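You operate a simulated robot arm through the tools that you are given. There is no shell and no other tool.

Carry out the task below with a simulated robot arm. There is one attempt and no reset: what you move stays moved.

TASK
Press the steaming curd smooth in the hand press and put it back on the small board.
Fine: leave the press tray out and the other curd alone. Where these are worked on the way, their far stop is far enough and under half their travel is too little: press tray.
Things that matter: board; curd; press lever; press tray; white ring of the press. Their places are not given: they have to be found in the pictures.

Only the result counts: the job must be done as asked and must still hold three seconds after the hand-in. Knocking over, shifting, dropping, spilling or breaking anything else fails it.

THE ROBOT
A 6-joint arm with a two-finger parallel gripper, fixed in place. Base frame: the origin is at the foot of the arm, x ahead of it, y to its left, z up; the work surface is at about z = 1. Lengths are in cm, angles in degrees, forces in N, time in s.
With the tool pointing down near the work surface it reaches from about 16 to 40 cm from the base axis. Its first joint turns from -66.0 to 66.0 degrees. Payload 1.57 kg.
Tool frame: the origin (TCP) lies between the finger pads and is the grasp point; the fingertips stand 3 cm ahead of it; z points along the fingers, y is the line along which they close. Largest opening 8 cm; finger width 1.7, thickness 1.2; the body of the gripper, 4 by 8.2 cm, starts 8 cm behind the TCP.
Orientation is that of the tool frame in the base frame, as a unit quaternion [w, x, y, z]. With the fingers straight down and closing along the base's y, the tool's x points along the base's -x, its y along +y and its z along -z.

THE INTERFACE
- The arm moves only by the tool step_arm. Its argument "series" is a list of rows, each a list of 7 numbers: the finger opening in cm, from 0 to 8, then the shift along the base's x, y, z in units of 300 mm (1.0 is 300 mm), then the turn, a rotation vector about the base's x, y, z in units of 180 degrees (1.0 is 180 degrees). In form: [[jaw, dx, dy, dz, ax, ay, az], ...]. A call has 1 to 20 rows; each row is the pose to reach, as a shift and turn from the pose commanded when the call began. A call with a number of a shift or a turn outside -1 to 1 is refused whole. Rows are played at 5 a second. More than 5 cm and 8.6 degrees between two rows, or a gripper value outside its range, and nothing of the call is played. A pose out of reach is approached as far as the arm can. The call stops where the force on the tool passes 60 N (or 10 N more than at its start, if that is more) or the arm is blocked; 0.2 s more then pass. Each finger travels about 15.3 cm/s and halts on what it meets, pressing with about 43 N; the grip force reading is that of the motor and also rises with nothing between the fingers. The clock runs only during rows and for 0.2 s after the last one: add rows that repeat a pose to give the fingers time. It gives the time, the measured TCP pose, the force on the tool (base axes), the opening and the grip force at its end, in the units of the frame above (readings bear some noise), with the torque about the TCP (base axes, N m) and any sound that the robot's microphone picked up.
- Cameras (640 x 400 px; columns grow to the right, rows downward): "scene" is fixed at [5.65, -32.77, 43.94]; the picture's right is [0.80, -0.59, 0.00], its down [-0.26, -0.35, -0.90] and it looks along [0.53, 0.72, -0.44] (base axes); focal length 295 px, centre (320, 200). "wrist" rides on the gripper at [7.2, -0.7, -12.2] in the tool frame; the picture's right is [0.09, 1.00, 0.00], its down [-0.84, 0.08, -0.54] and it looks along [-0.54, 0.05, 0.84] (tool axes); focal length 238 px, centre (320, 200).
- grab_frame(camera): a new picture of that camera. The clock stands still meanwhile.
- measure_at(camera, pixels): for up to 12 pixels [column, row] of the newest picture of that camera ("zoom" is the newest enlarged one), the place [x, y, z] in the base frame of the surface seen there, good to about 0.2 cm. The clock stands still meanwhile.
- enlarge(camera, box): a new picture of the part [left, top, right, bottom] of that camera's present view, enlarged. The clock stands still meanwhile.
- job_done(): hands the job in; it is judged then, once.

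Leave the gripper open and the arm clear of the work at the hand-in unless told otherwise.

The tools are called after ">>>" by a JSON object that holds its "api" and its "payload". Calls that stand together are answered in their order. step_arm: Moves the arm, as the interface text tells. Its arguments: {"type":"object","properties":{"series":{"type":"array","items":{"type":"array","items":{"type":"number"}}}},"required":["series"]} The other tools are called the same way: grab_frame (camera) takes a picture; measure_at (camera, pixels) gives the place of the surface under pixels of a picture; enlarge (camera, box) takes an enlarged picture of a part of a camera's view; job_done () hands the job in.

At the start:

```text
clock: 0.0
position: [22.22, 5.16, 31.24]
ee_rot: [0.001, 0.001, 1.0, 0.0]
force: [-0.2, 0.0, 0.7]
wrist_torque: [0.0, -0.01, 0.02]
width: 8.02
grip_force: 0.1
```

scene: 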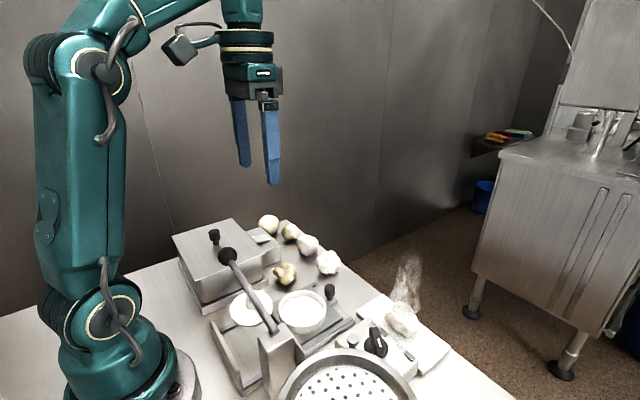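
wrist: 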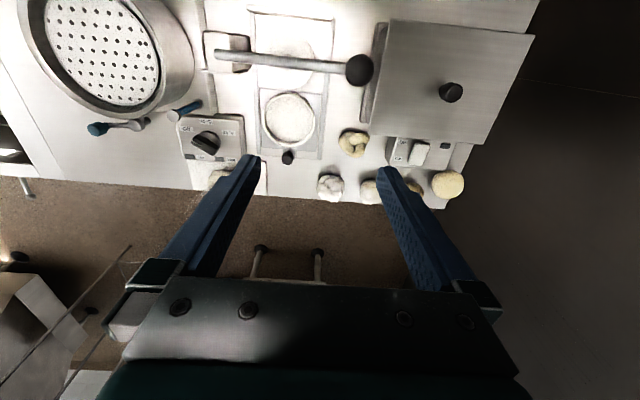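

The scene shows a hand press with a lever (dark knob near 228,255), a white ring/tray near (302,308), and steaming curd near (402,318) on a small board. I'll look closer with enlarged pictures.

>>> {"api": "enlarge", "payload": {"camera": "scene", "box": [160, 200, 460, 400]}}

>>> {"api": "enlarge", "payload": {"camera": "wrist", "box": [170, 0, 540, 220]}}

```text
2.00 times, centred on (310, 300) of scene
```

zoom: 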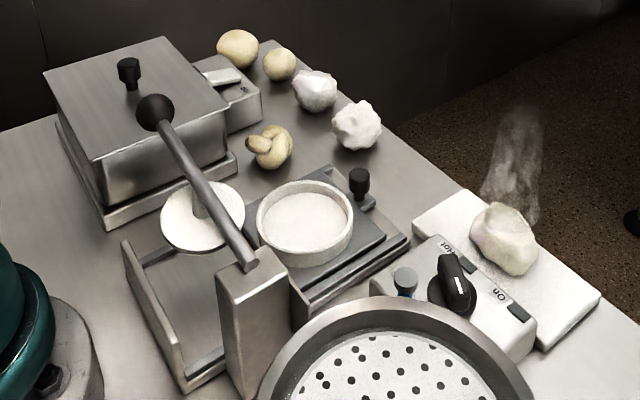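

```text
1.73 times, centred on (355, 110) of wrist
```

zoom: 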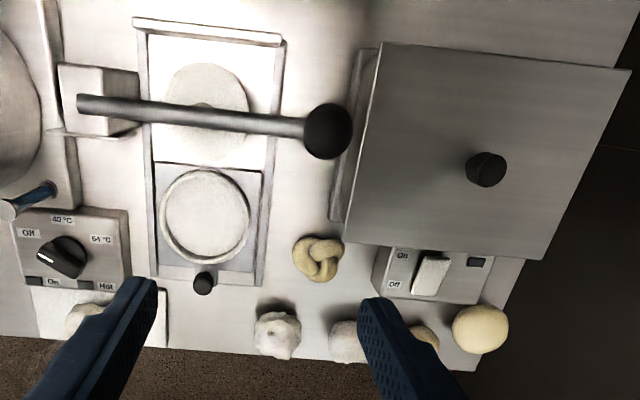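

The tray with the white ring sits out, away from the base, with its knob at the outer end. The press plate hangs under the lever nearer the base, and the steaming curd is on the board behind the knob box. I'll measure points in the scene picture and the wrist zoom.

>>> {"api": "measure_at", "payload": {"camera": "scene", "pixels": [[228, 255], [250, 278], [275, 330], [302, 310], [285, 302], [330, 292], [345, 322], [400, 320], [415, 325], [440, 352], [390, 303], [250, 308]]}}

>>> {"api": "measure_at", "payload": {"camera": "zoom", "pixels": [[205, 215], [165, 215], [247, 215], [205, 172], [205, 262], [203, 283], [327, 130], [200, 115], [90, 100], [205, 75], [150, 100], [270, 100]]}}

```text
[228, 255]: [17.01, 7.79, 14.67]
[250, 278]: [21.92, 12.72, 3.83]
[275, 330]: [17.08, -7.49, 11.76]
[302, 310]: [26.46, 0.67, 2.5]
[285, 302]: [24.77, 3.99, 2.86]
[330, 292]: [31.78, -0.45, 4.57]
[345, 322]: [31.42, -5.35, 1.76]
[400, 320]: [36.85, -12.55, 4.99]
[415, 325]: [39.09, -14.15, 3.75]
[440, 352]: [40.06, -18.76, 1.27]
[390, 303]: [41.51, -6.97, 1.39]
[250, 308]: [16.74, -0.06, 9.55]
```

```text
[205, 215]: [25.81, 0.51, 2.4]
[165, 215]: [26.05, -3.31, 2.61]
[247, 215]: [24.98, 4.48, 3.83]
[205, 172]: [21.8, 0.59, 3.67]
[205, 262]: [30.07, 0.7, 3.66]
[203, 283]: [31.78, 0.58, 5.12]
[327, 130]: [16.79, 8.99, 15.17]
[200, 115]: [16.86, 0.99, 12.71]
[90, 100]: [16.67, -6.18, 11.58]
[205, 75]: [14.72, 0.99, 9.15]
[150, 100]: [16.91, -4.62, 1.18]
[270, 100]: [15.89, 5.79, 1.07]
```

Curd is around (38,-13,4), the ring is centred near (26,0.6) with its top at z≈3.7, and the lever knob is near (17,8.9,15). I'll move the arm over toward the board, staying high, to see the curd with the wrist camera.

>>> {"api": "step_arm", "payload": {"series": [[8, 0.04, -0.11, -0.04, 0, 0, 0], [8, 0.08, -0.22, -0.09, 0, 0, 0], [8, 0.12, -0.33, -0.15, 0, 0, 0], [8, 0.16, -0.44, -0.22, 0, 0, 0], [8, 0.22, -0.54, -0.28, 0, 0, 0], [8, 0.26, -0.58, -0.34, 0, 0, 0], [8, 0.26, -0.58, -0.34, 0, 0, 0]]}}

>>> {"api": "grab_frame", "payload": {"camera": "wrist"}}

>>> {"api": "grab_frame", "payload": {"camera": "scene"}}

```text
clock: 1.6
position: [30.22, -12.14, 20.94]
ee_rot: [0.001, 0.0, 1.0, 0.0]
force: [0.8, -0.5, 0.5]
wrist_torque: [0.01, -0.01, 0.02]
width: 8.01
grip_force: 0.0
```

```text
taken
```

wrist: 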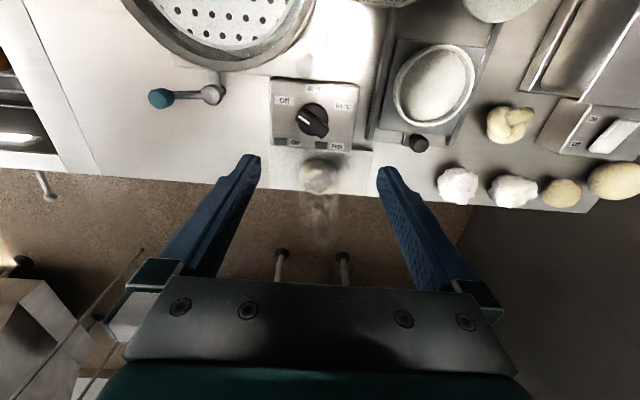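

```text
taken
```

scene: 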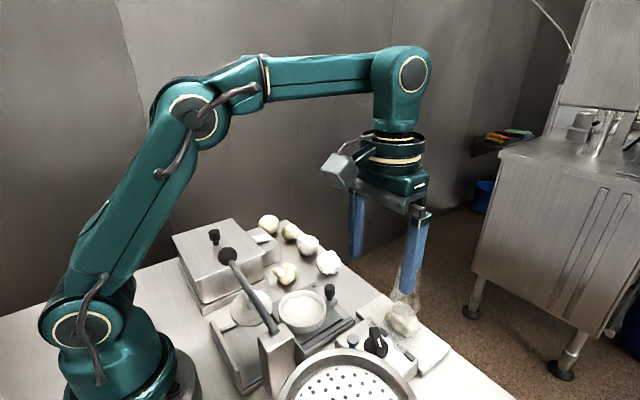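

I see the steaming curd at wrist pixel (320,175), with the board around it and the knob box on the base side. I'll enlarge there.

>>> {"api": "enlarge", "payload": {"camera": "wrist", "box": [230, 70, 410, 220]}}

```text
2.67 times, centred on (320, 145) of wrist
```

zoom: 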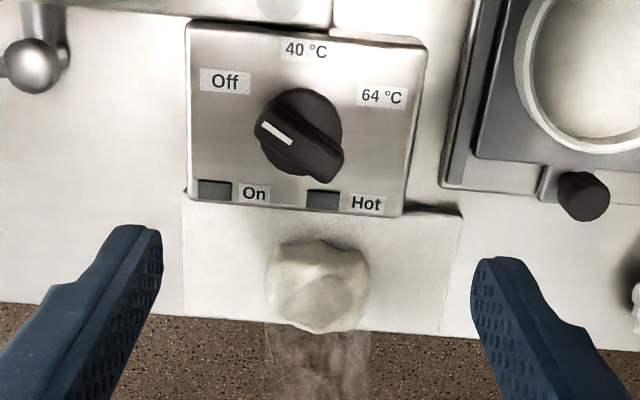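

>>> {"api": "measure_at", "payload": {"camera": "zoom", "pixels": [[318, 285], [270, 285], [365, 285], [318, 245], [318, 325], [200, 240], [450, 240], [200, 295], [430, 325], [320, 215], [300, 150], [584, 195]]}}

>>> {"api": "enlarge", "payload": {"camera": "scene", "box": [330, 270, 480, 390]}}

```text
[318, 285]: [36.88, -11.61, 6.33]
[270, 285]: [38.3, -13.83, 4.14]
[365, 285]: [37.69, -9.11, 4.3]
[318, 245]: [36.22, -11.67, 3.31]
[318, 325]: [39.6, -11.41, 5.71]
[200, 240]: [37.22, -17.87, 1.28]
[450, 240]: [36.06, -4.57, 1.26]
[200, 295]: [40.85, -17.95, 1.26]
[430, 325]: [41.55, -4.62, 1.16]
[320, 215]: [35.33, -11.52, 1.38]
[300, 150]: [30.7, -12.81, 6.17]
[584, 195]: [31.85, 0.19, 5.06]
```

```text
3.33 times, centred on (405, 330) of scene
```

zoom: 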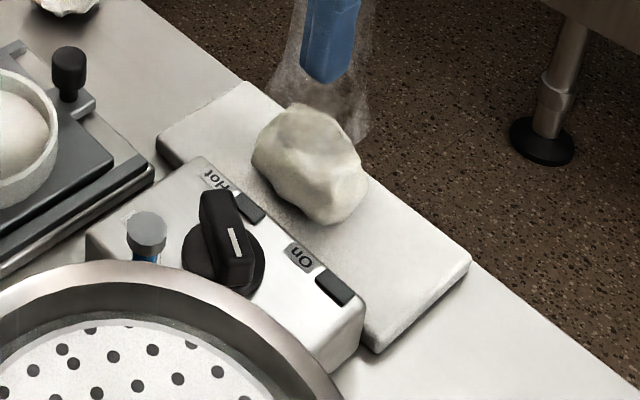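

The curd spans about x 36–40, y −14 to −9, with its top at z≈6.4. The board top is z≈1.25 and covers about y −18 to −4.5. The grasp pose is about (38,−11.5), near the edge of reach. I'll move above it at z≈13 first.

>>> {"api": "step_arm", "payload": {"series": [[8, 0.08, 0.01, -0.05, 0, 0, 0], [8, 0.16, 0.02, -0.12, 0, 0, 0], [8, 0.22, 0.022, -0.19, 0, 0, 0], [8, 0.26, 0.022, -0.26, 0, 0, 0], [8, 0.26, 0.022, -0.26, 0, 0, 0]]}}

>>> {"api": "grab_frame", "payload": {"camera": "wrist"}}

>>> {"api": "enlarge", "payload": {"camera": "scene", "box": [330, 190, 490, 390]}}

```text
clock: 2.8
position: [37.98, -11.37, 12.9]
ee_rot: [0.001, 0.001, 1.0, 0.0]
force: [0.1, 0.0, 0.4]
wrist_torque: [0.02, 0.0, -0.03]
width: 7.98
grip_force: 0.0
```

```text
taken
```

wrist: 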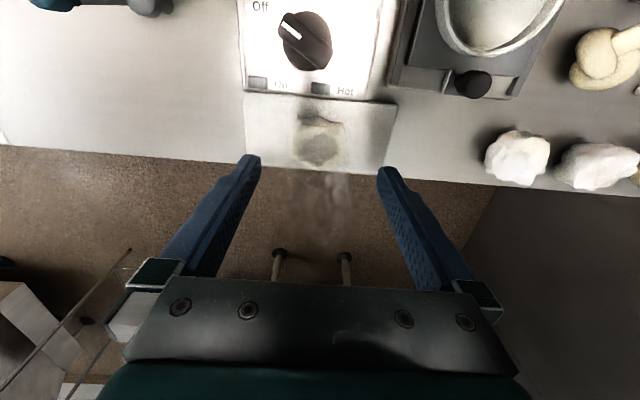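

```text
2.00 times, centred on (410, 290) of scene
```

zoom: 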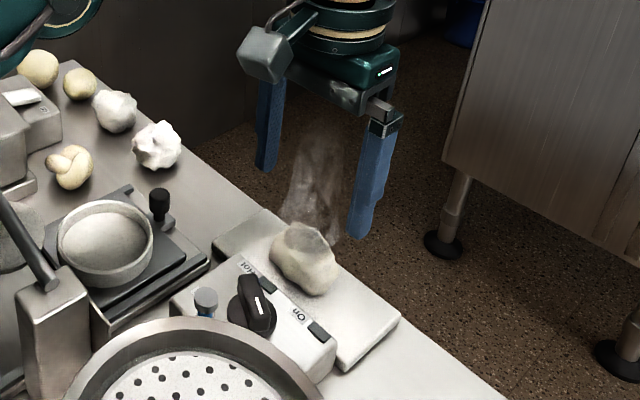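

The curd centre projects where it should at (320,143), so the gripper is centred over it. I'll descend so the fingertips end near z≈2.85, which puts the TCP at about 5.8 and leaves room for clearing the ring later.

>>> {"api": "step_arm", "payload": {"series": [[8, 0, -0.003, -0.06, 0, 0, 0], [8, 0, -0.003, -0.12, 0, 0, 0], [8, 0, -0.003, -0.18, 0, 0, 0], [8, 0, -0.003, -0.235, 0, 0, 0], [8, 0, -0.003, -0.235, 0, 0, 0]]}}

>>> {"api": "grab_frame", "payload": {"camera": "wrist"}}

>>> {"api": "enlarge", "payload": {"camera": "scene", "box": [330, 230, 490, 390]}}

```text
clock: 4.0
position: [37.9, -11.49, 6.05]
ee_rot: [0.001, 0.001, 1.0, 0.001]
force: [0.3, -0.7, 0.3]
wrist_torque: [0.01, 0.0, -0.01]
width: 7.99
grip_force: 0.1
```

```text
taken
```

wrist: 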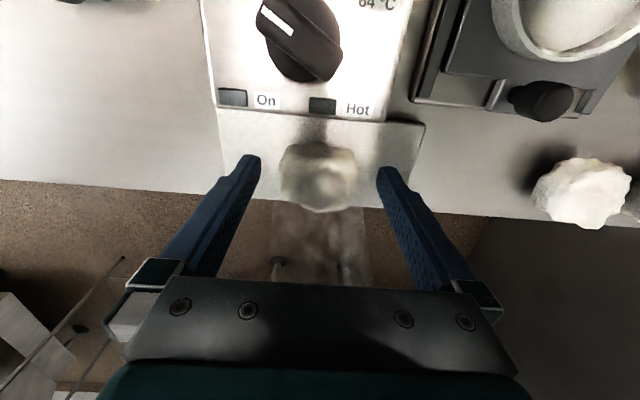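

```text
2.50 times, centred on (410, 310) of scene
```

zoom: 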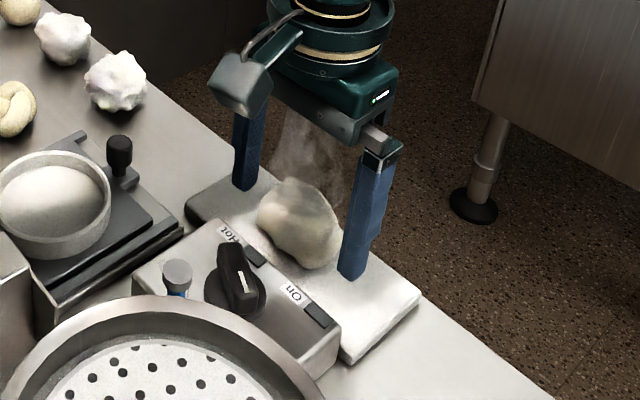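

The fingers straddle the curd, and the gripper reads (37.9,−11.5,6.05). I'll close on it gradually and check the reading.

>>> {"api": "step_arm", "payload": {"series": [[5.5, 0, 0, -0.005, 0, 0, 0], [4.8, 0, 0, -0.005, 0, 0, 0], [4.8, 0, 0, -0.005, 0, 0, 0]]}}

```text
clock: 4.8
position: [38.06, -11.52, 6.04]
ee_rot: [0.002, -0.001, 1.0, -0.001]
force: [-5.0, 2.6, 25.6]
wrist_torque: [0.12, 0.16, -0.03]
width: 5.65
grip_force: 43.3
```

The fingers stopped at 5.65 cm with full grip force, but the tool also reads 25 N upward, so the curd may be wedged downward. I'll look before lifting.

>>> {"api": "grab_frame", "payload": {"camera": "wrist"}}

>>> {"api": "enlarge", "payload": {"camera": "scene", "box": [360, 260, 460, 360]}}

```text
taken
```

wrist: 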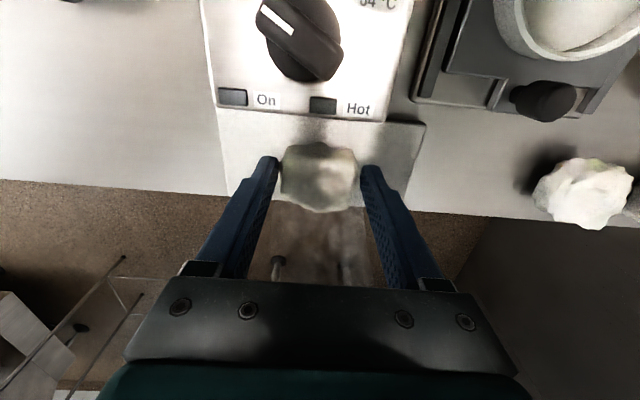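

```text
4.00 times, centred on (410, 310) of scene
```

zoom: 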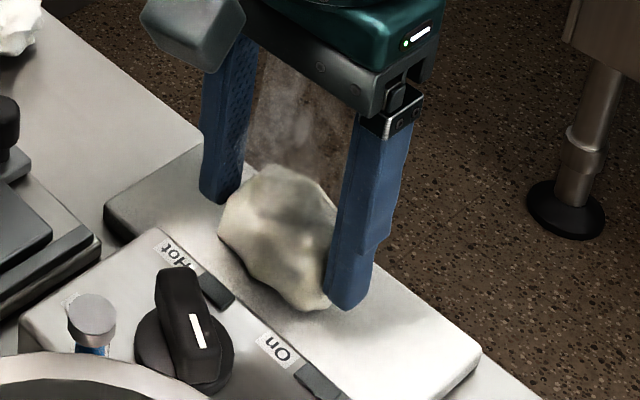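

The fingertips are pressing on the curd's upper slope. I'll open, go about 0.9 cm lower, and grip around its widest part.

>>> {"api": "step_arm", "payload": {"series": [[7.0, 0, 0, 0.0, 0, 0, 0], [7.5, 0, 0, -0.01, 0, 0, 0], [7.5, 0, 0, -0.025, 0, 0, 0], [7.5, 0, 0, -0.025, 0, 0, 0]]}}

>>> {"api": "grab_frame", "payload": {"camera": "wrist"}}

```text
clock: 5.8
position: [37.9, -11.51, 5.12]
ee_rot: [0.001, 0.001, 1.0, 0.0]
force: [0.2, -0.3, 0.0]
wrist_torque: [0.0, -0.04, -0.02]
width: 7.48
grip_force: 0.1
```

```text
taken
```

wrist: 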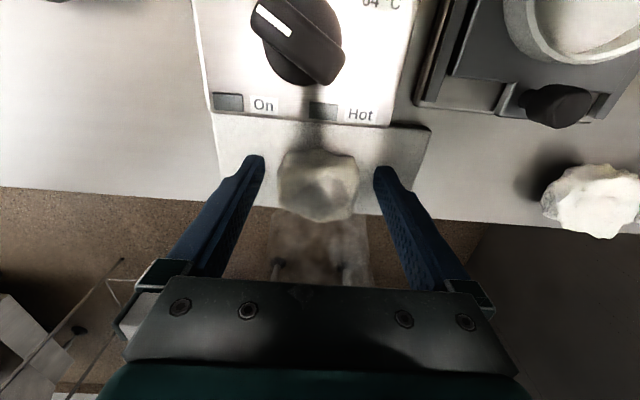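

The fingers are lower now, with the TCP at z=5.12 and the tips at about 2.1. I'll close again.

>>> {"api": "step_arm", "payload": {"series": [[5.8, 0, 0, 0, 0, 0, 0], [5.0, 0, 0, 0, 0, 0, 0], [5.0, 0, 0, 0, 0, 0, 0]]}}

>>> {"api": "enlarge", "payload": {"camera": "scene", "box": [360, 260, 460, 360]}}

```text
clock: 6.6
position: [37.89, -11.44, 5.22]
ee_rot: [0.0, 0.001, 1.0, 0.0]
force: [-1.0, 0.5, 0.4]
wrist_torque: [0.0, -0.01, 0.0]
width: 5.61
grip_force: 42.8
```

```text
4.00 times, centred on (410, 310) of scene
```

zoom: 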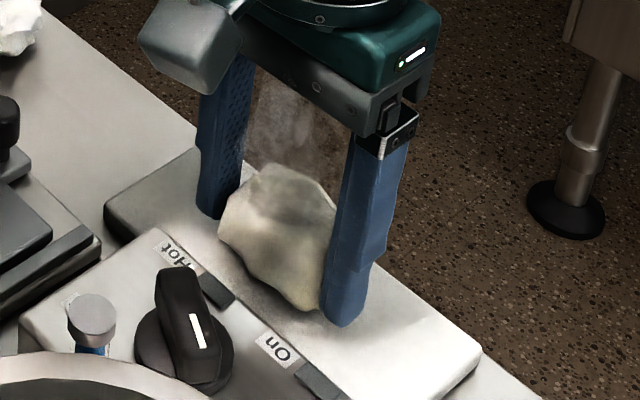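

The grip is clean now, with force near zero and a width of 5.61. I'll lift straight up slowly and check.

>>> {"api": "step_arm", "payload": {"series": [[5.0, 0, 0, 0.03, 0, 0, 0], [5.0, 0, 0, 0.08, 0, 0, 0], [5.0, 0, 0, 0.14, 0, 0, 0], [5.0, 0, 0, 0.2, 0, 0, 0], [5.0, 0, 0, 0.25, 0, 0, 0], [5.0, 0, 0, 0.25, 0, 0, 0]]}}

>>> {"api": "grab_frame", "payload": {"camera": "wrist"}}

>>> {"api": "enlarge", "payload": {"camera": "scene", "box": [320, 200, 480, 380]}}

```text
clock: 8.0
position: [37.8, -11.44, 12.57]
ee_rot: [0.001, 0.001, 1.0, 0.0]
force: [0.1, 0.6, -1.5]
wrist_torque: [0.02, 0.0, -0.02]
width: 5.62
grip_force: 42.9
```

```text
taken
```

wrist: 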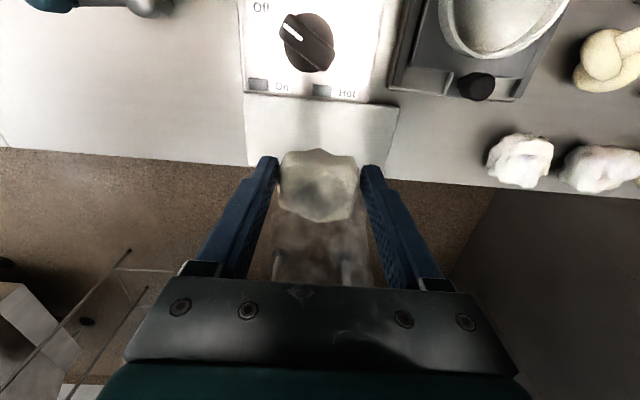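

```text
2.22 times, centred on (400, 290) of scene
```

zoom: 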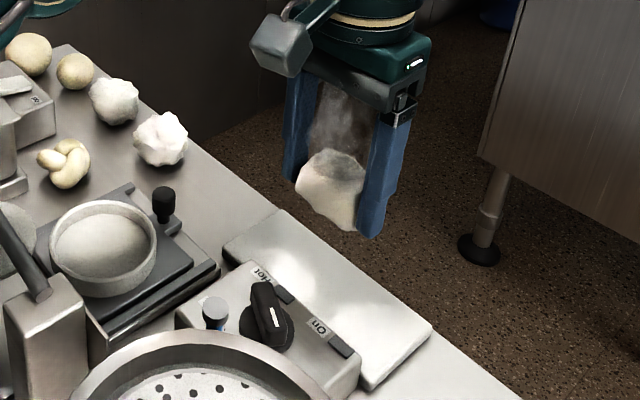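

The curd is held cleanly. I'll carry it high to above the ring, near (26,0.6), and measure the ring precisely from there.

>>> {"api": "step_arm", "payload": {"series": [[5.0, -0.05, 0.05, 0.05, 0, 0, 0], [5.0, -0.12, 0.12, 0.1, 0, 0, 0], [5.0, -0.2, 0.2, 0.13, 0, 0, 0], [5.0, -0.28, 0.28, 0.13, 0, 0, 0], [5.0, -0.36, 0.36, 0.13, 0, 0, 0], [5.0, -0.395, 0.4, 0.13, 0, 0, 0], [5.0, -0.395, 0.4, 0.13, 0, 0, 0]]}}

>>> {"api": "grab_frame", "payload": {"camera": "wrist"}}

>>> {"api": "grab_frame", "payload": {"camera": "scene"}}

```text
clock: 9.6
position: [26.04, 0.39, 16.53]
ee_rot: [0.0, 0.001, 1.0, 0.001]
force: [-0.6, -0.4, -1.3]
wrist_torque: [0.01, 0.03, 0.01]
width: 5.59
grip_force: 43.3
```

```text
taken
```

wrist: 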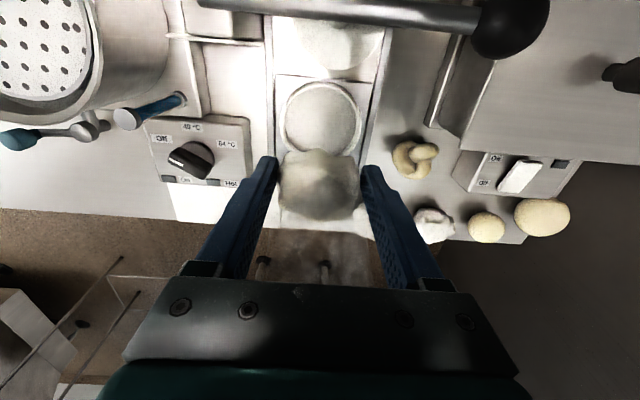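

```text
taken
```

scene: 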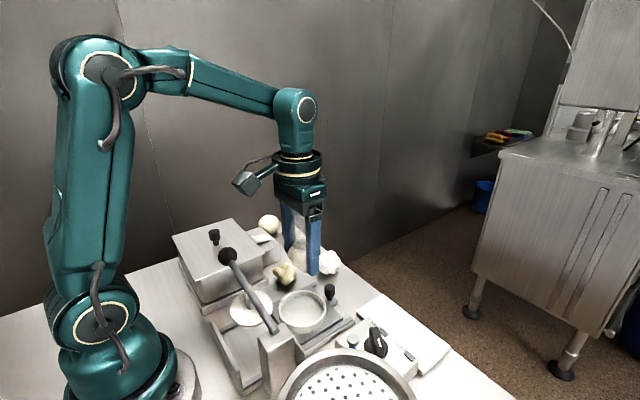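

>>> {"api": "enlarge", "payload": {"camera": "scene", "box": [200, 240, 360, 400]}}

>>> {"api": "enlarge", "payload": {"camera": "wrist", "box": [240, 60, 400, 160]}}

```text
2.50 times, centred on (280, 320) of scene
```

zoom: 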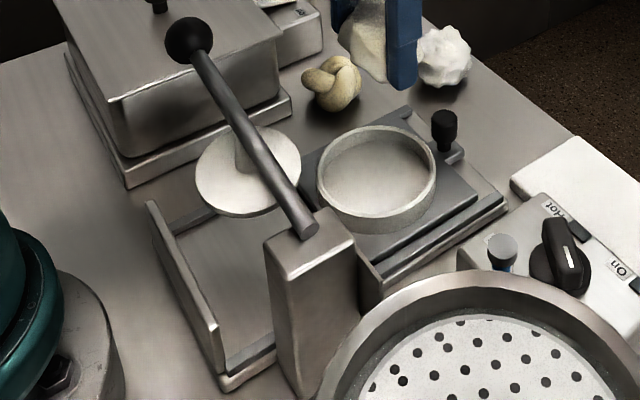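

```text
4.00 times, centred on (320, 110) of wrist
```

zoom: 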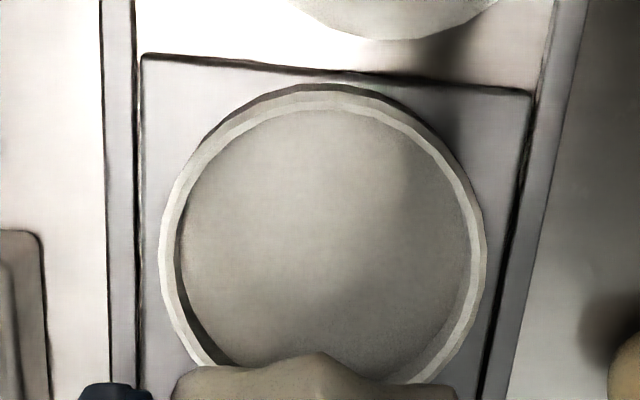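

I can see the ring rim clearly in the zoom. I'll measure the rim and the floor.

>>> {"api": "measure_at", "payload": {"camera": "zoom", "pixels": [[168, 245], [478, 250], [472, 250], [325, 92], [325, 100], [325, 130], [330, 220], [210, 160], [440, 160], [195, 350], [140, 180], [525, 180]]}}

>>> {"api": "measure_at", "payload": {"camera": "scene", "pixels": [[280, 306], [326, 305], [301, 291], [305, 328], [303, 310], [330, 292], [342, 318], [322, 345], [240, 315], [268, 310], [275, 297], [262, 320]]}}

```text
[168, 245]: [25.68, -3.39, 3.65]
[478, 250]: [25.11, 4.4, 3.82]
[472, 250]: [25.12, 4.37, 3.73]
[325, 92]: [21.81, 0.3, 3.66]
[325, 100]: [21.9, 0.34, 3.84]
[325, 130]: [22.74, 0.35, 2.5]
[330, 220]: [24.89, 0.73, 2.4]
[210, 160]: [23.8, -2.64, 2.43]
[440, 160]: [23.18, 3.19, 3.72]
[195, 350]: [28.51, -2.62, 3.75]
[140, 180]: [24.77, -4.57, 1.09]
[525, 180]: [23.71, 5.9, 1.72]
```

```text
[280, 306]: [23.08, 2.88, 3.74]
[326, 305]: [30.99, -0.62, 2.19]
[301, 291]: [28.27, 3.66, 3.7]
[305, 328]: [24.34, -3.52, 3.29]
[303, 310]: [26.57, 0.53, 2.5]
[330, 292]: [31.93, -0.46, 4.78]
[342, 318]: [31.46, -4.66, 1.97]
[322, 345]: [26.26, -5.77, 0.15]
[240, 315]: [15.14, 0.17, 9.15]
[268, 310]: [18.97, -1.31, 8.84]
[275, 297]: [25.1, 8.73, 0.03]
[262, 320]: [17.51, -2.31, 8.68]
```

The ring centre is about (25.9,0.5), outer radius 4.0, rim top z≈3.75, floor 2.4. I'll descend to TCP z≈7.2 so the fingertips stay just above the rim, then look before releasing.

>>> {"api": "step_arm", "payload": {"series": [[5.0, -0.004, 0.004, -0.06, 0, 0, 0], [5.0, -0.004, 0.004, -0.13, 0, 0, 0], [5.0, -0.004, 0.004, -0.2, 0, 0, 0], [5.0, -0.004, 0.004, -0.26, 0, 0, 0], [5.0, -0.004, 0.004, -0.295, 0, 0, 0], [5.0, -0.004, 0.004, -0.31, 0, 0, 0], [5.0, -0.004, 0.004, -0.31, 0, 0, 0]]}}

>>> {"api": "grab_frame", "payload": {"camera": "wrist"}}

>>> {"api": "enlarge", "payload": {"camera": "scene", "box": [200, 200, 380, 380]}}

```text
clock: 11.2
position: [25.8, 0.65, 7.26]
ee_rot: [0.001, 0.0, 1.0, 0.0]
force: [-0.1, 0.3, -1.2]
wrist_torque: [0.02, -0.02, -0.03]
width: 5.62
grip_force: 42.7
```

```text
taken
```

wrist: 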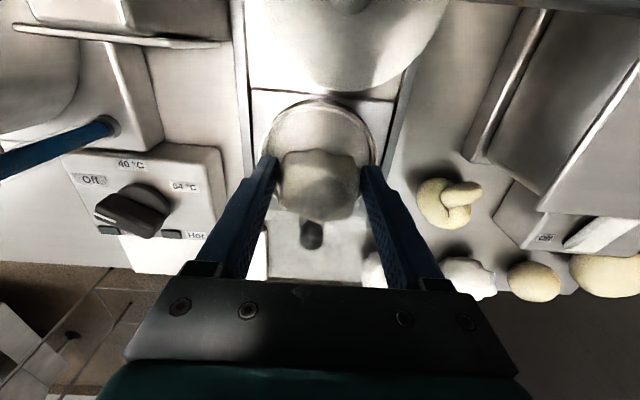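

```text
2.22 times, centred on (290, 290) of scene
```

zoom: 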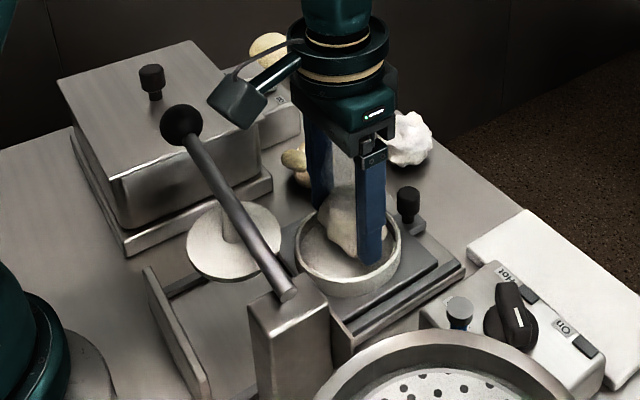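

The curd hangs centred over the ring. I'll lower another 0.25 cm and open gently.

>>> {"api": "step_arm", "payload": {"series": [[5.0, 0.002, -0.003, -0.008, 0, 0, 0], [5.0, 0.002, -0.003, -0.008, 0, 0, 0], [6.0, 0.002, -0.003, -0.008, 0, 0, 0], [6.6, 0.002, -0.003, -0.008, 0, 0, 0], [7.2, 0.002, -0.003, -0.008, 0, 0, 0], [7.2, 0.002, -0.003, -0.008, 0, 0, 0]]}}

>>> {"api": "grab_frame", "payload": {"camera": "wrist"}}

>>> {"api": "enlarge", "payload": {"camera": "scene", "box": [240, 240, 380, 360]}}

```text
clock: 12.6
position: [25.87, 0.56, 6.87]
ee_rot: [0.001, 0.001, 1.0, 0.0]
force: [0.0, -0.1, 0.1]
wrist_torque: [-0.01, 0.01, 0.02]
width: 7.23
grip_force: 0.0
```

```text
taken
```

wrist: 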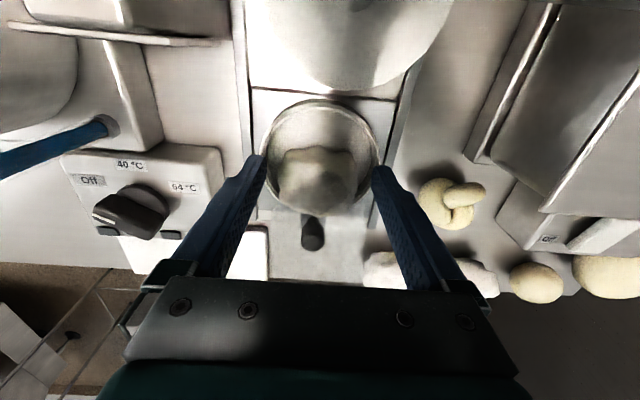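

```text
3.33 times, centred on (310, 300) of scene
```

zoom: 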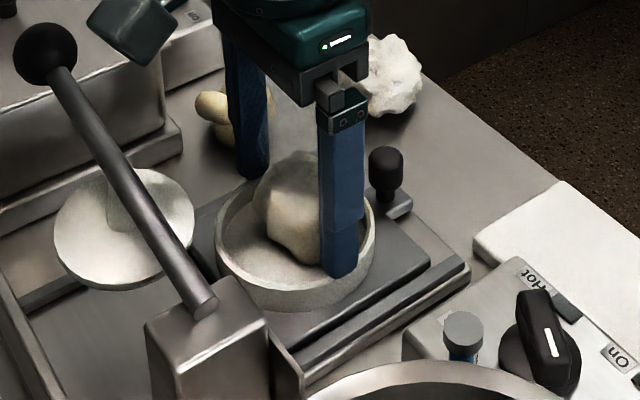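

The curd sits in the ring and the fingers are free. I'll rise straight up and check it.

>>> {"api": "step_arm", "payload": {"series": [[7.4, 0, 0, 0.04, 0, 0, 0], [7.4, 0, 0, 0.1, 0, 0, 0], [7.4, 0, 0, 0.18, 0, 0, 0], [7.4, 0, 0, 0.28, 0, 0, 0], [7.4, 0, 0, 0.34, 0, 0, 0], [7.4, 0, 0, 0.34, 0, 0, 0]]}}

>>> {"api": "enlarge", "payload": {"camera": "wrist", "box": [200, 0, 440, 200]}}

>>> {"api": "grab_frame", "payload": {"camera": "scene"}}

```text
clock: 14.0
position: [26.02, 0.32, 17.26]
ee_rot: [0.001, 0.0, 1.0, 0.0]
force: [0.0, 0.5, -0.1]
wrist_torque: [-0.03, -0.01, -0.02]
width: 7.43
grip_force: 0.0
```

```text
2.00 times, centred on (320, 100) of wrist
```

zoom: 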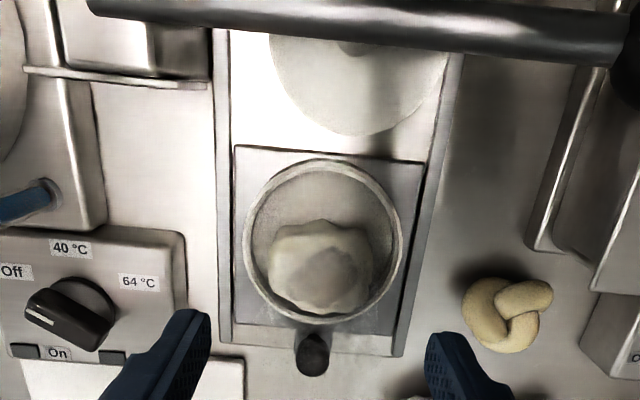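

```text
taken
```

scene: 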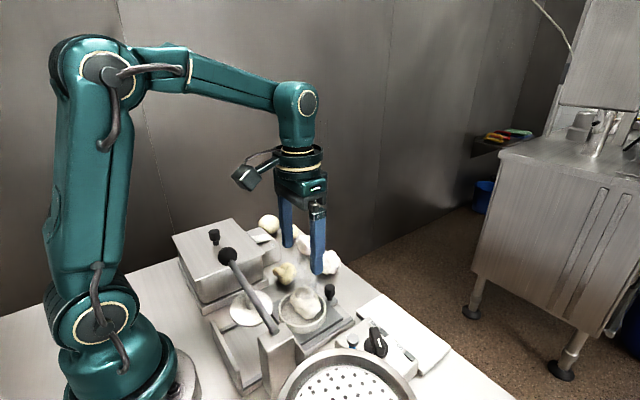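

>>> {"api": "measure_at", "payload": {"camera": "zoom", "pixels": [[325, 260], [275, 270], [365, 250], [320, 225], [325, 305], [280, 235], [312, 355], [312, 340], [360, 90], [360, 132], [300, 80], [420, 90]]}}

>>> {"api": "measure_at", "payload": {"camera": "scene", "pixels": [[302, 293], [310, 300], [300, 312], [318, 302], [290, 300], [330, 292], [228, 255], [222, 258], [234, 262], [330, 298], [250, 328], [246, 325]]}}

```text
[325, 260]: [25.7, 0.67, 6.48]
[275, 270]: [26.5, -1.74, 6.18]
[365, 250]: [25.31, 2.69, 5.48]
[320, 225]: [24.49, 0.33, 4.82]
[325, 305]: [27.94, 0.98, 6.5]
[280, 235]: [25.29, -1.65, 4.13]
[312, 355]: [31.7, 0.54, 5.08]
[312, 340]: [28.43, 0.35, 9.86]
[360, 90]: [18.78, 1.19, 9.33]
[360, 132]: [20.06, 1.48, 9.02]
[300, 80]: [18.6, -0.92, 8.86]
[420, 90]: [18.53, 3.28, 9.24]
```

```text
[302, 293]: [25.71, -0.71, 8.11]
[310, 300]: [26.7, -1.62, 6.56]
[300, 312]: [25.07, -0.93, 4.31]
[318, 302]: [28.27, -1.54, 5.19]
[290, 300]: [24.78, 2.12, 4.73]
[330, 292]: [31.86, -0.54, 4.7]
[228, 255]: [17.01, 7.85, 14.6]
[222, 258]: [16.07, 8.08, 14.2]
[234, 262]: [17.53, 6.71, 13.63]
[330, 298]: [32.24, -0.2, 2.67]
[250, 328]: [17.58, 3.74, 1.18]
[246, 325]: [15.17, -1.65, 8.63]
```

>>> {"api": "enlarge", "payload": {"camera": "scene", "box": [215, 270, 345, 350]}}

```text
4.92 times, centred on (280, 310) of scene
```

zoom: 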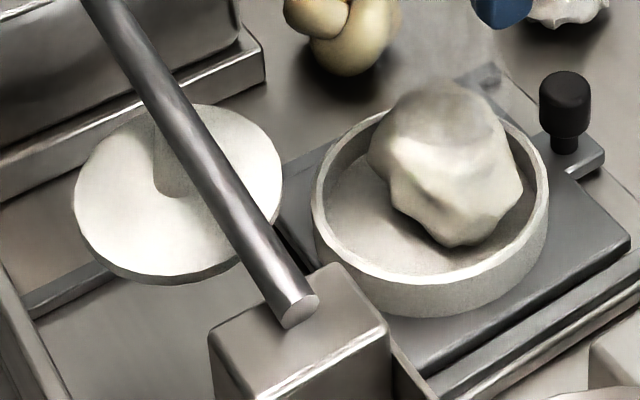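

>>> {"api": "measure_at", "payload": {"camera": "zoom", "pixels": [[430, 110], [460, 120], [480, 150], [400, 130], [440, 160], [390, 160], [450, 230], [515, 190], [100, 240], [110, 265], [150, 280], [565, 110]]}}

```text
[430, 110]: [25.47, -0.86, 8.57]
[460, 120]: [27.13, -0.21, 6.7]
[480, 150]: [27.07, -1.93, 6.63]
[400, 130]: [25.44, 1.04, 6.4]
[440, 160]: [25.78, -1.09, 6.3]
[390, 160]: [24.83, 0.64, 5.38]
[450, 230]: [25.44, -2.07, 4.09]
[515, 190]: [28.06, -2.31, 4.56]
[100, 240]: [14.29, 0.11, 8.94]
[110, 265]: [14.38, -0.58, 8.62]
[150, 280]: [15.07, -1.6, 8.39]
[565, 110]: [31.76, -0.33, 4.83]
```

The curd top is at about 6.8 and the plate bottom at about 8.3, so the tray can slide under. I'll go over the tray knob near (32,0.3) with the fingers opened to 4 cm and look.

>>> {"api": "step_arm", "payload": {"series": [[6, 0.05, 0.0, 0.0, 0, 0, 0], [4.5, 0.12, 0.0, -0.02, 0, 0, 0], [4, 0.18, 0, -0.08, 0, 0, 0], [4, 0.2, 0, -0.14, 0, 0, 0], [4, 0.2, 0, -0.19, 0, 0, 0], [4, 0.2, 0, -0.19, 0, 0, 0]]}}

>>> {"api": "grab_frame", "payload": {"camera": "wrist"}}

>>> {"api": "enlarge", "payload": {"camera": "scene", "box": [220, 180, 400, 360]}}

```text
clock: 15.4
position: [31.9, 0.44, 11.37]
ee_rot: [0.001, 0.001, 1.0, 0.0]
force: [-0.7, -0.8, 0.6]
wrist_torque: [0.01, -0.04, 0.0]
width: 3.96
grip_force: 0.0
```

```text
taken
```

wrist: 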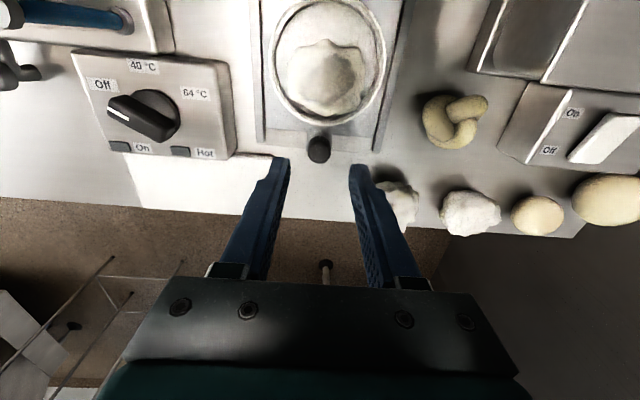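

```text
2.22 times, centred on (310, 270) of scene
```

zoom: 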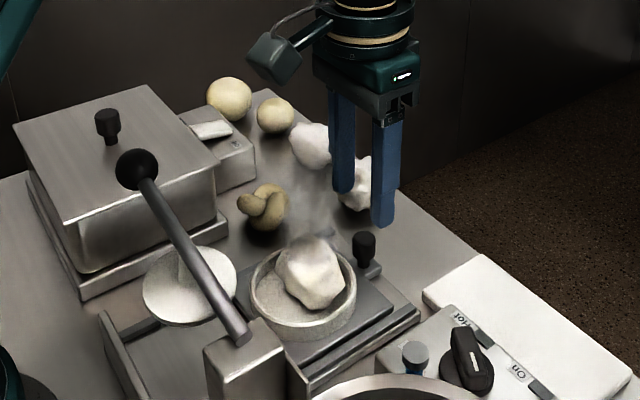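

>>> {"api": "measure_at", "payload": {"camera": "wrist", "pixels": [[318, 142], [318, 150], [312, 148], [326, 148], [318, 158], [400, 200], [380, 192], [395, 185], [412, 205], [470, 212], [318, 132], [318, 128]]}}

```text
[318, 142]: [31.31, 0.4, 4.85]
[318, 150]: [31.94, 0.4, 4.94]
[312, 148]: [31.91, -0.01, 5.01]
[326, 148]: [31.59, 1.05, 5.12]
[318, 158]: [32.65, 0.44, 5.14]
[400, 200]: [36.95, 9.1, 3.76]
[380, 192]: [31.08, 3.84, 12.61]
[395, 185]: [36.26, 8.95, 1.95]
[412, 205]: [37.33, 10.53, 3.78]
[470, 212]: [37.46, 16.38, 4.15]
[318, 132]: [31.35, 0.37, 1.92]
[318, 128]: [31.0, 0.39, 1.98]
```

The knob centre is (32.0,0.4), with its top at z≈5.05. The nearest other curd is out at about (37,9), clear of the fingers. I'll descend to TCP z≈6.05 and close on the knob.

>>> {"api": "step_arm", "payload": {"series": [[4, 0.003, 0, -0.06, 0, 0, 0], [4, 0.003, 0, -0.12, 0, 0, 0], [4, 0.003, 0, -0.177, 0, 0, 0], [4, 0.003, 0, -0.177, 0, 0, 0], [2, 0.003, 0, -0.177, 0, 0, 0], [1, 0.003, 0, -0.177, 0, 0, 0], [1, 0.003, 0, -0.177, 0, 0, 0]]}}

>>> {"api": "grab_frame", "payload": {"camera": "wrist"}}

>>> {"api": "enlarge", "payload": {"camera": "scene", "box": [260, 220, 380, 340]}}

```text
clock: 17.0
position: [32.03, 0.53, 5.96]
ee_rot: [0.0, 0.001, 1.0, 0.001]
force: [-0.3, 8.7, -7.0]
wrist_torque: [0.25, -0.24, 0.04]
width: 1.91
grip_force: 33.2
```

```text
taken
```

wrist: 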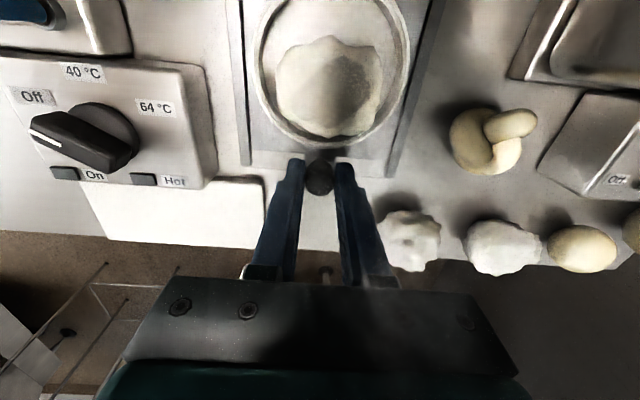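

```text
3.33 times, centred on (320, 280) of scene
```

zoom: 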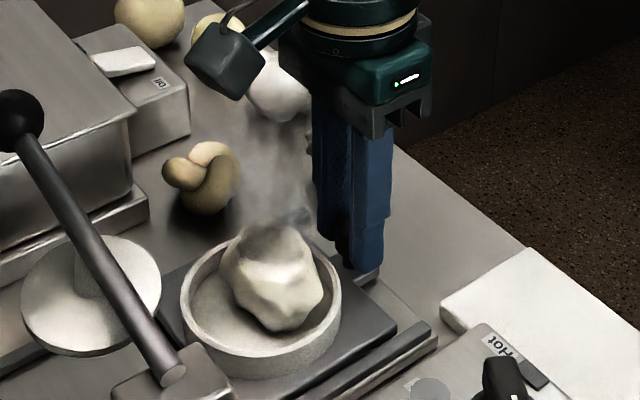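

The knob is gripped at width 1.91. I'll slide the tray in (−x) slowly, the first 4 cm, and check.

>>> {"api": "step_arm", "payload": {"series": [[1, -0.02, 0, 0, 0, 0, 0], [1, -0.045, 0, 0, 0, 0, 0], [1, -0.075, 0, 0, 0, 0, 0], [1, -0.105, 0, 0, 0, 0, 0], [1, -0.135, 0, 0, 0, 0, 0], [1, -0.135, 0, 0, 0, 0, 0]]}}

>>> {"api": "enlarge", "payload": {"camera": "scene", "box": [200, 200, 380, 360]}}

```text
clock: 18.4
position: [27.89, 0.56, 6.13]
ee_rot: [0.0, 0.0, 1.0, -0.001]
force: [0.1, -2.3, -16.3]
wrist_torque: [-0.08, -0.56, 0.0]
width: 1.88
grip_force: 33.3
```

```text
2.50 times, centred on (290, 280) of scene
```

zoom: 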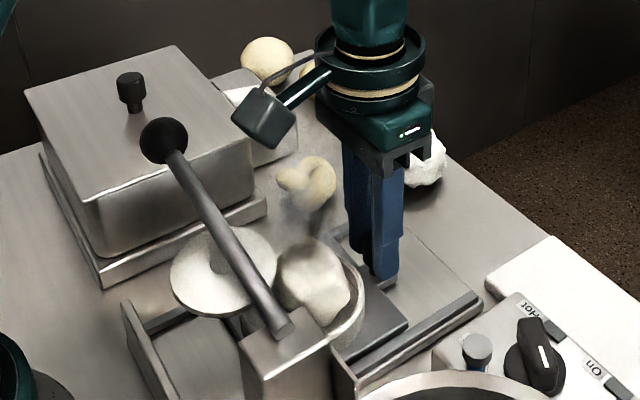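

The tray follows, and there is a slight vertical pull of −16 N. I'll continue inward while easing down a bit, toward the stop.

>>> {"api": "step_arm", "payload": {"series": [[1, -0.02, 0, -0.003, 0, 0, 0], [1, -0.045, 0, -0.004, 0, 0, 0], [1, -0.075, 0, -0.004, 0, 0, 0], [1, -0.105, 0, -0.004, 0, 0, 0], [1, -0.13, 0, -0.004, 0, 0, 0], [1, -0.13, 0, -0.004, 0, 0, 0]]}}

>>> {"api": "enlarge", "payload": {"camera": "scene", "box": [180, 200, 360, 360]}}

>>> {"api": "grab_frame", "payload": {"camera": "wrist"}}

```text
clock: 19.8
position: [24.29, 0.49, 5.94]
ee_rot: [0.002, 0.0, 1.0, 0.0]
force: [-0.3, -7.3, 27.5]
wrist_torque: [-0.24, -0.02, -0.05]
width: 1.92
grip_force: 33.3
```

```text
2.50 times, centred on (270, 280) of scene
```

zoom: 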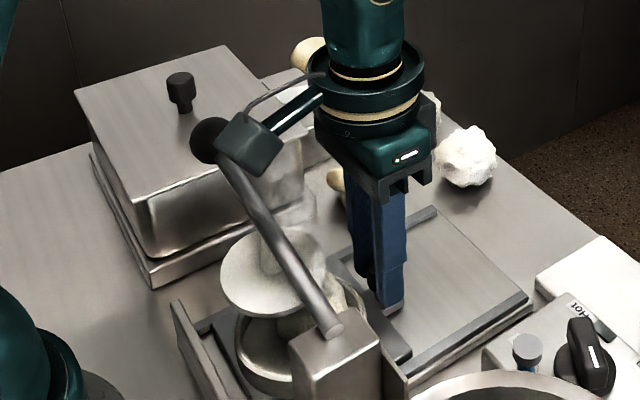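

```text
taken
```

wrist: 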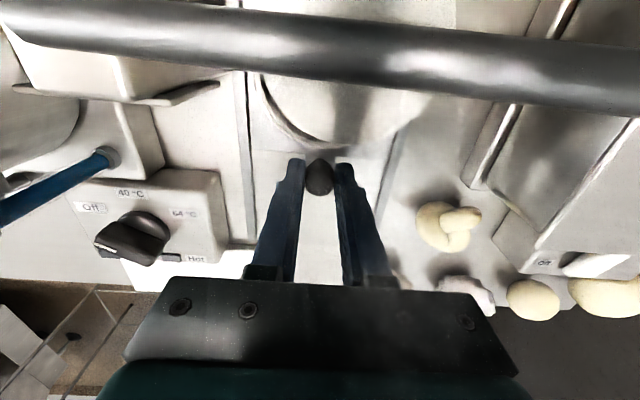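

The tray is at about x=24.3 on the knob with roughly 1.4 cm left. I'll keep going inward in small steps until the stop is felt, relaxing z slightly.

>>> {"api": "step_arm", "payload": {"series": [[1, -0.01, 0, 0.002, 0, 0, 0], [1, -0.02, 0, 0.002, 0, 0, 0], [1, -0.03, 0, 0.002, 0, 0, 0], [1, -0.04, 0, 0.002, 0, 0, 0], [1, -0.045, 0, 0.002, 0, 0, 0]]}}

>>> {"api": "enlarge", "payload": {"camera": "scene", "box": [180, 200, 360, 360]}}

```text
clock: 21.0
position: [22.82, 0.53, 6.14]
ee_rot: [0.003, 0.0, 1.0, 0.0]
force: [16.0, -12.1, -20.5]
wrist_torque: [-0.28, -0.46, 0.01]
width: 1.92
grip_force: 33.5
```

```text
2.50 times, centred on (270, 280) of scene
```

zoom: 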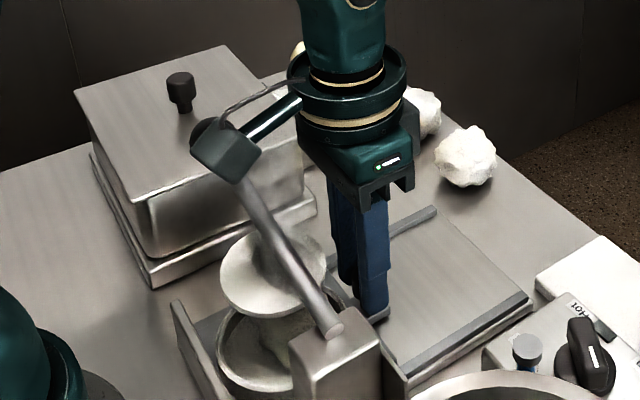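

The x-force has risen to +16 N, which suggests the stop. I'll push a little more to confirm.

>>> {"api": "step_arm", "payload": {"series": [[1, -0.004, 0, -0.002, 0, 0, 0], [1, -0.008, 0, -0.002, 0, 0, 0], [1, -0.008, 0, -0.002, 0, 0, 0]]}}

```text
clock: 21.8
position: [22.75, 0.49, 6.24]
ee_rot: [0.006, -0.001, 1.0, -0.001]
force: [24.5, -24.8, -0.1]
wrist_torque: [-0.7, -0.82, 0.0]
width: 1.9
grip_force: 33.5
```

The tray is at its inner stop, with knob x≈22.8 and 24 N. I'll open and rise straight up, clear of the lever.

>>> {"api": "step_arm", "payload": {"series": [[2.5, 0.004, 0, 0, 0, 0, 0], [4, 0.004, 0, 0, 0, 0, 0], [4, 0.004, 0, 0.03, 0, 0, 0], [4, 0.004, 0, 0.1, 0, 0, 0], [4, 0.004, 0, 0.2, 0, 0, 0], [4, 0.01, 0, 0.32, 0, 0, 0], [4, 0.01, 0, 0.42, 0, 0, 0], [4, 0.01, 0, 0.42, 0, 0, 0]]}}

>>> {"api": "grab_frame", "payload": {"camera": "wrist"}}

>>> {"api": "enlarge", "payload": {"camera": "scene", "box": [180, 200, 360, 360]}}

```text
clock: 23.6
position: [22.71, 0.48, 18.74]
ee_rot: [0.002, 0.001, 1.0, -0.001]
force: [-0.1, 0.0, 0.9]
wrist_torque: [-0.04, 0.01, 0.01]
width: 3.98
grip_force: 0.1
```

```text
taken
```

wrist: 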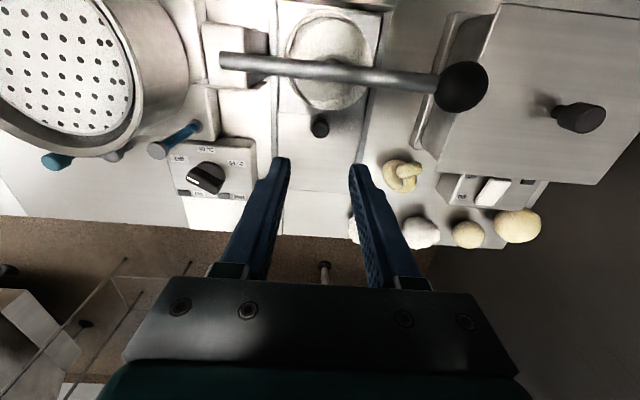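

```text
2.50 times, centred on (270, 280) of scene
```

zoom: 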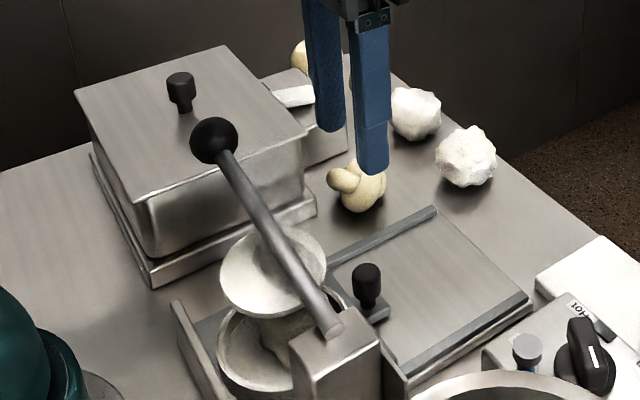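

The tray is in and the curd is under the plate. Next is the lever, so I'll measure the lever, its knob and the steel box beside it.

>>> {"api": "measure_at", "payload": {"camera": "wrist", "pixels": [[462, 87], [445, 87], [478, 87], [462, 70], [462, 105], [440, 130], [425, 145], [480, 60], [455, 150], [578, 115], [400, 78], [240, 65]]}}

>>> {"api": "measure_at", "payload": {"camera": "zoom", "pixels": [[212, 135], [200, 140], [235, 150], [145, 195], [150, 270], [300, 135], [310, 210], [180, 90], [250, 200], [320, 315], [260, 290], [270, 345]]}}

```text
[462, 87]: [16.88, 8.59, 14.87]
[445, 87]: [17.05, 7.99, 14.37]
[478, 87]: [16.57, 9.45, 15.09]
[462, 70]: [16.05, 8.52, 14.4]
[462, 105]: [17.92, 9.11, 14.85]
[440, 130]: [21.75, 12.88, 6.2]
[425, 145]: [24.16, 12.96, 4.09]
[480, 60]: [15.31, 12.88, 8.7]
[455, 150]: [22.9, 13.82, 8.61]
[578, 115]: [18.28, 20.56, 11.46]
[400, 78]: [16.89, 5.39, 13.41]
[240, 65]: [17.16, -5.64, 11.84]
```

```text
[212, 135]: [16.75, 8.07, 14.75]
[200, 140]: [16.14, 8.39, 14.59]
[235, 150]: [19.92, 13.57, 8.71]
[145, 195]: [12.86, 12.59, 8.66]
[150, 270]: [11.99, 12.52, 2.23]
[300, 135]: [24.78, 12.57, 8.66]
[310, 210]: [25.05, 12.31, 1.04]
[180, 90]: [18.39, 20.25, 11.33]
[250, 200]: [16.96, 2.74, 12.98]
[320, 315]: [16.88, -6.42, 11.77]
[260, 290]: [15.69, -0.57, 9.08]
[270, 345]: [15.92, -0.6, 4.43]
```

The knob centre is about (16.9,8.8,14.2) with radius about 1.2, and the box wall is at y≈12.7, so there is clearance. The lever runs along y, so I'll turn the gripper 90° to close along x, and move above the knob.

>>> {"api": "step_arm", "payload": {"series": [[5, 0, 0, 0.05, 0, 0, 0.042], [5, 0, 0.02, 0.1, 0, 0, 0.084], [5, -0.02, 0.05, 0.15, 0, 0, 0.126], [5, -0.04, 0.08, 0.18, 0, 0, 0.168], [5, -0.06, 0.11, 0.18, 0, 0, 0.21], [5, -0.08, 0.14, 0.18, 0, 0, 0.252], [5, -0.1, 0.17, 0.18, 0, 0, 0.294], [5, -0.12, 0.2, 0.18, 0, 0, 0.336], [5, -0.14, 0.22, 0.18, 0, 0, 0.378], [5, -0.16, 0.24, 0.18, 0, 0, 0.42], [5, -0.18, 0.26, 0.18, 0, 0, 0.462], [5, -0.193, 0.277, 0.18, 0, 0, 0.5], [5, -0.193, 0.277, 0.18, 0, 0, 0.5]]}}

>>> {"api": "grab_frame", "payload": {"camera": "wrist"}}

>>> {"api": "grab_frame", "payload": {"camera": "scene"}}

```text
clock: 26.4
position: [17.09, 8.89, 24.17]
ee_rot: [-0.001, 0.707, -0.707, -0.001]
force: [0.3, 0.4, 0.2]
wrist_torque: [-0.03, 0.02, -0.02]
width: 5.02
grip_force: 0.2
```

```text
taken
```

wrist: 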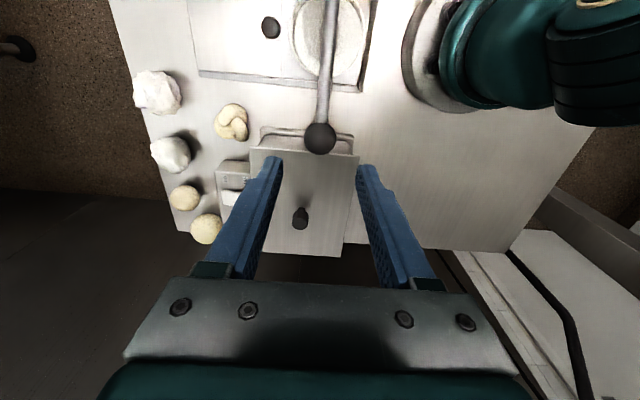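

```text
taken
```

scene: 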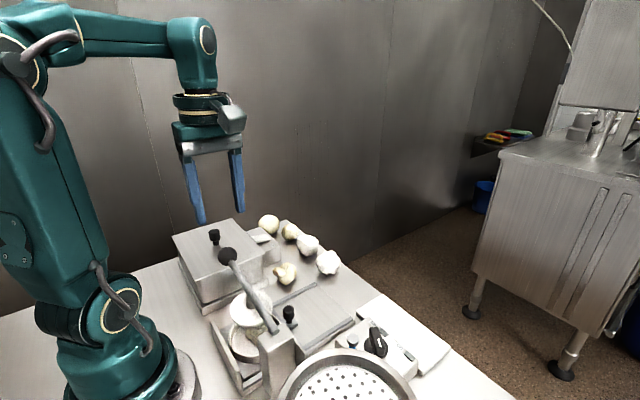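

I'm above the knob, with the gripper closing along x. I'll measure the knob from this view.

>>> {"api": "measure_at", "payload": {"camera": "wrist", "pixels": [[320, 139], [308, 139], [332, 139], [320, 128], [320, 150], [325, 100], [325, 60], [328, 20], [345, 30], [300, 40], [362, 60]]}}

```text
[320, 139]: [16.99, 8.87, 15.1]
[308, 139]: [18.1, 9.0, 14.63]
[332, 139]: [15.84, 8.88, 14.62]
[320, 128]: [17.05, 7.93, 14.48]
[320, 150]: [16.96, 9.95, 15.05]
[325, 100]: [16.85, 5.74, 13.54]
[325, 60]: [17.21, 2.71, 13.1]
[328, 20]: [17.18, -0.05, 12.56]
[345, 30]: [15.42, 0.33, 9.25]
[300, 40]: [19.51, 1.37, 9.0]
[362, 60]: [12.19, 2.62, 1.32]
```

The knob centre is about (17.0,9.0,14.1). I'll descend around it to TCP z≈15.4 and close.

>>> {"api": "step_arm", "payload": {"series": [[5, 0, 0.003, -0.08, 0, 0, 0], [5, 0, 0.003, -0.16, 0, 0, 0], [5, 0, 0.003, -0.23, 0, 0, 0], [5, 0, 0.003, -0.292, 0, 0, 0], [5, 0, 0.003, -0.292, 0, 0, 0], [3, 0, 0.003, -0.292, 0, 0, 0], [2, 0, 0.003, -0.292, 0, 0, 0], [2, 0, 0.003, -0.292, 0, 0, 0]]}}

>>> {"api": "grab_frame", "payload": {"camera": "wrist"}}

>>> {"api": "grab_frame", "payload": {"camera": "scene"}}

```text
clock: 28.2
position: [16.97, 9.01, 15.44]
ee_rot: [0.0, 0.707, -0.707, 0.0]
force: [-5.0, 1.3, -4.2]
wrist_torque: [0.43, 0.1, 0.0]
width: 3.1
grip_force: 40.1
```

```text
taken
```

wrist: 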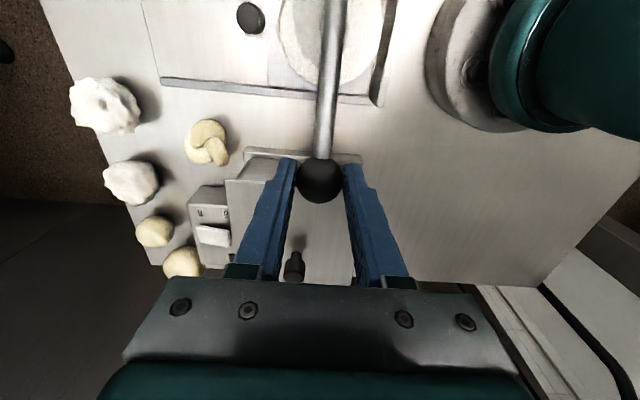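

```text
taken
```

scene: 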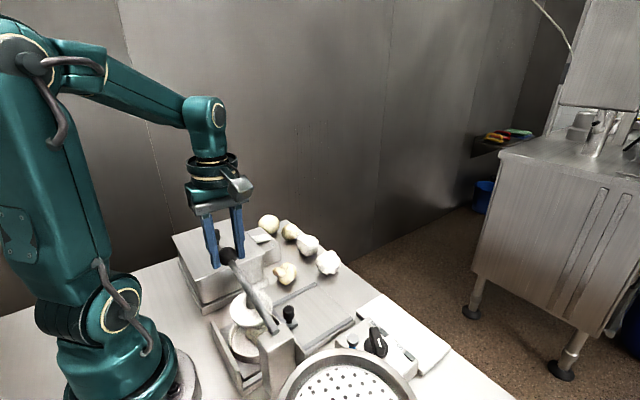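

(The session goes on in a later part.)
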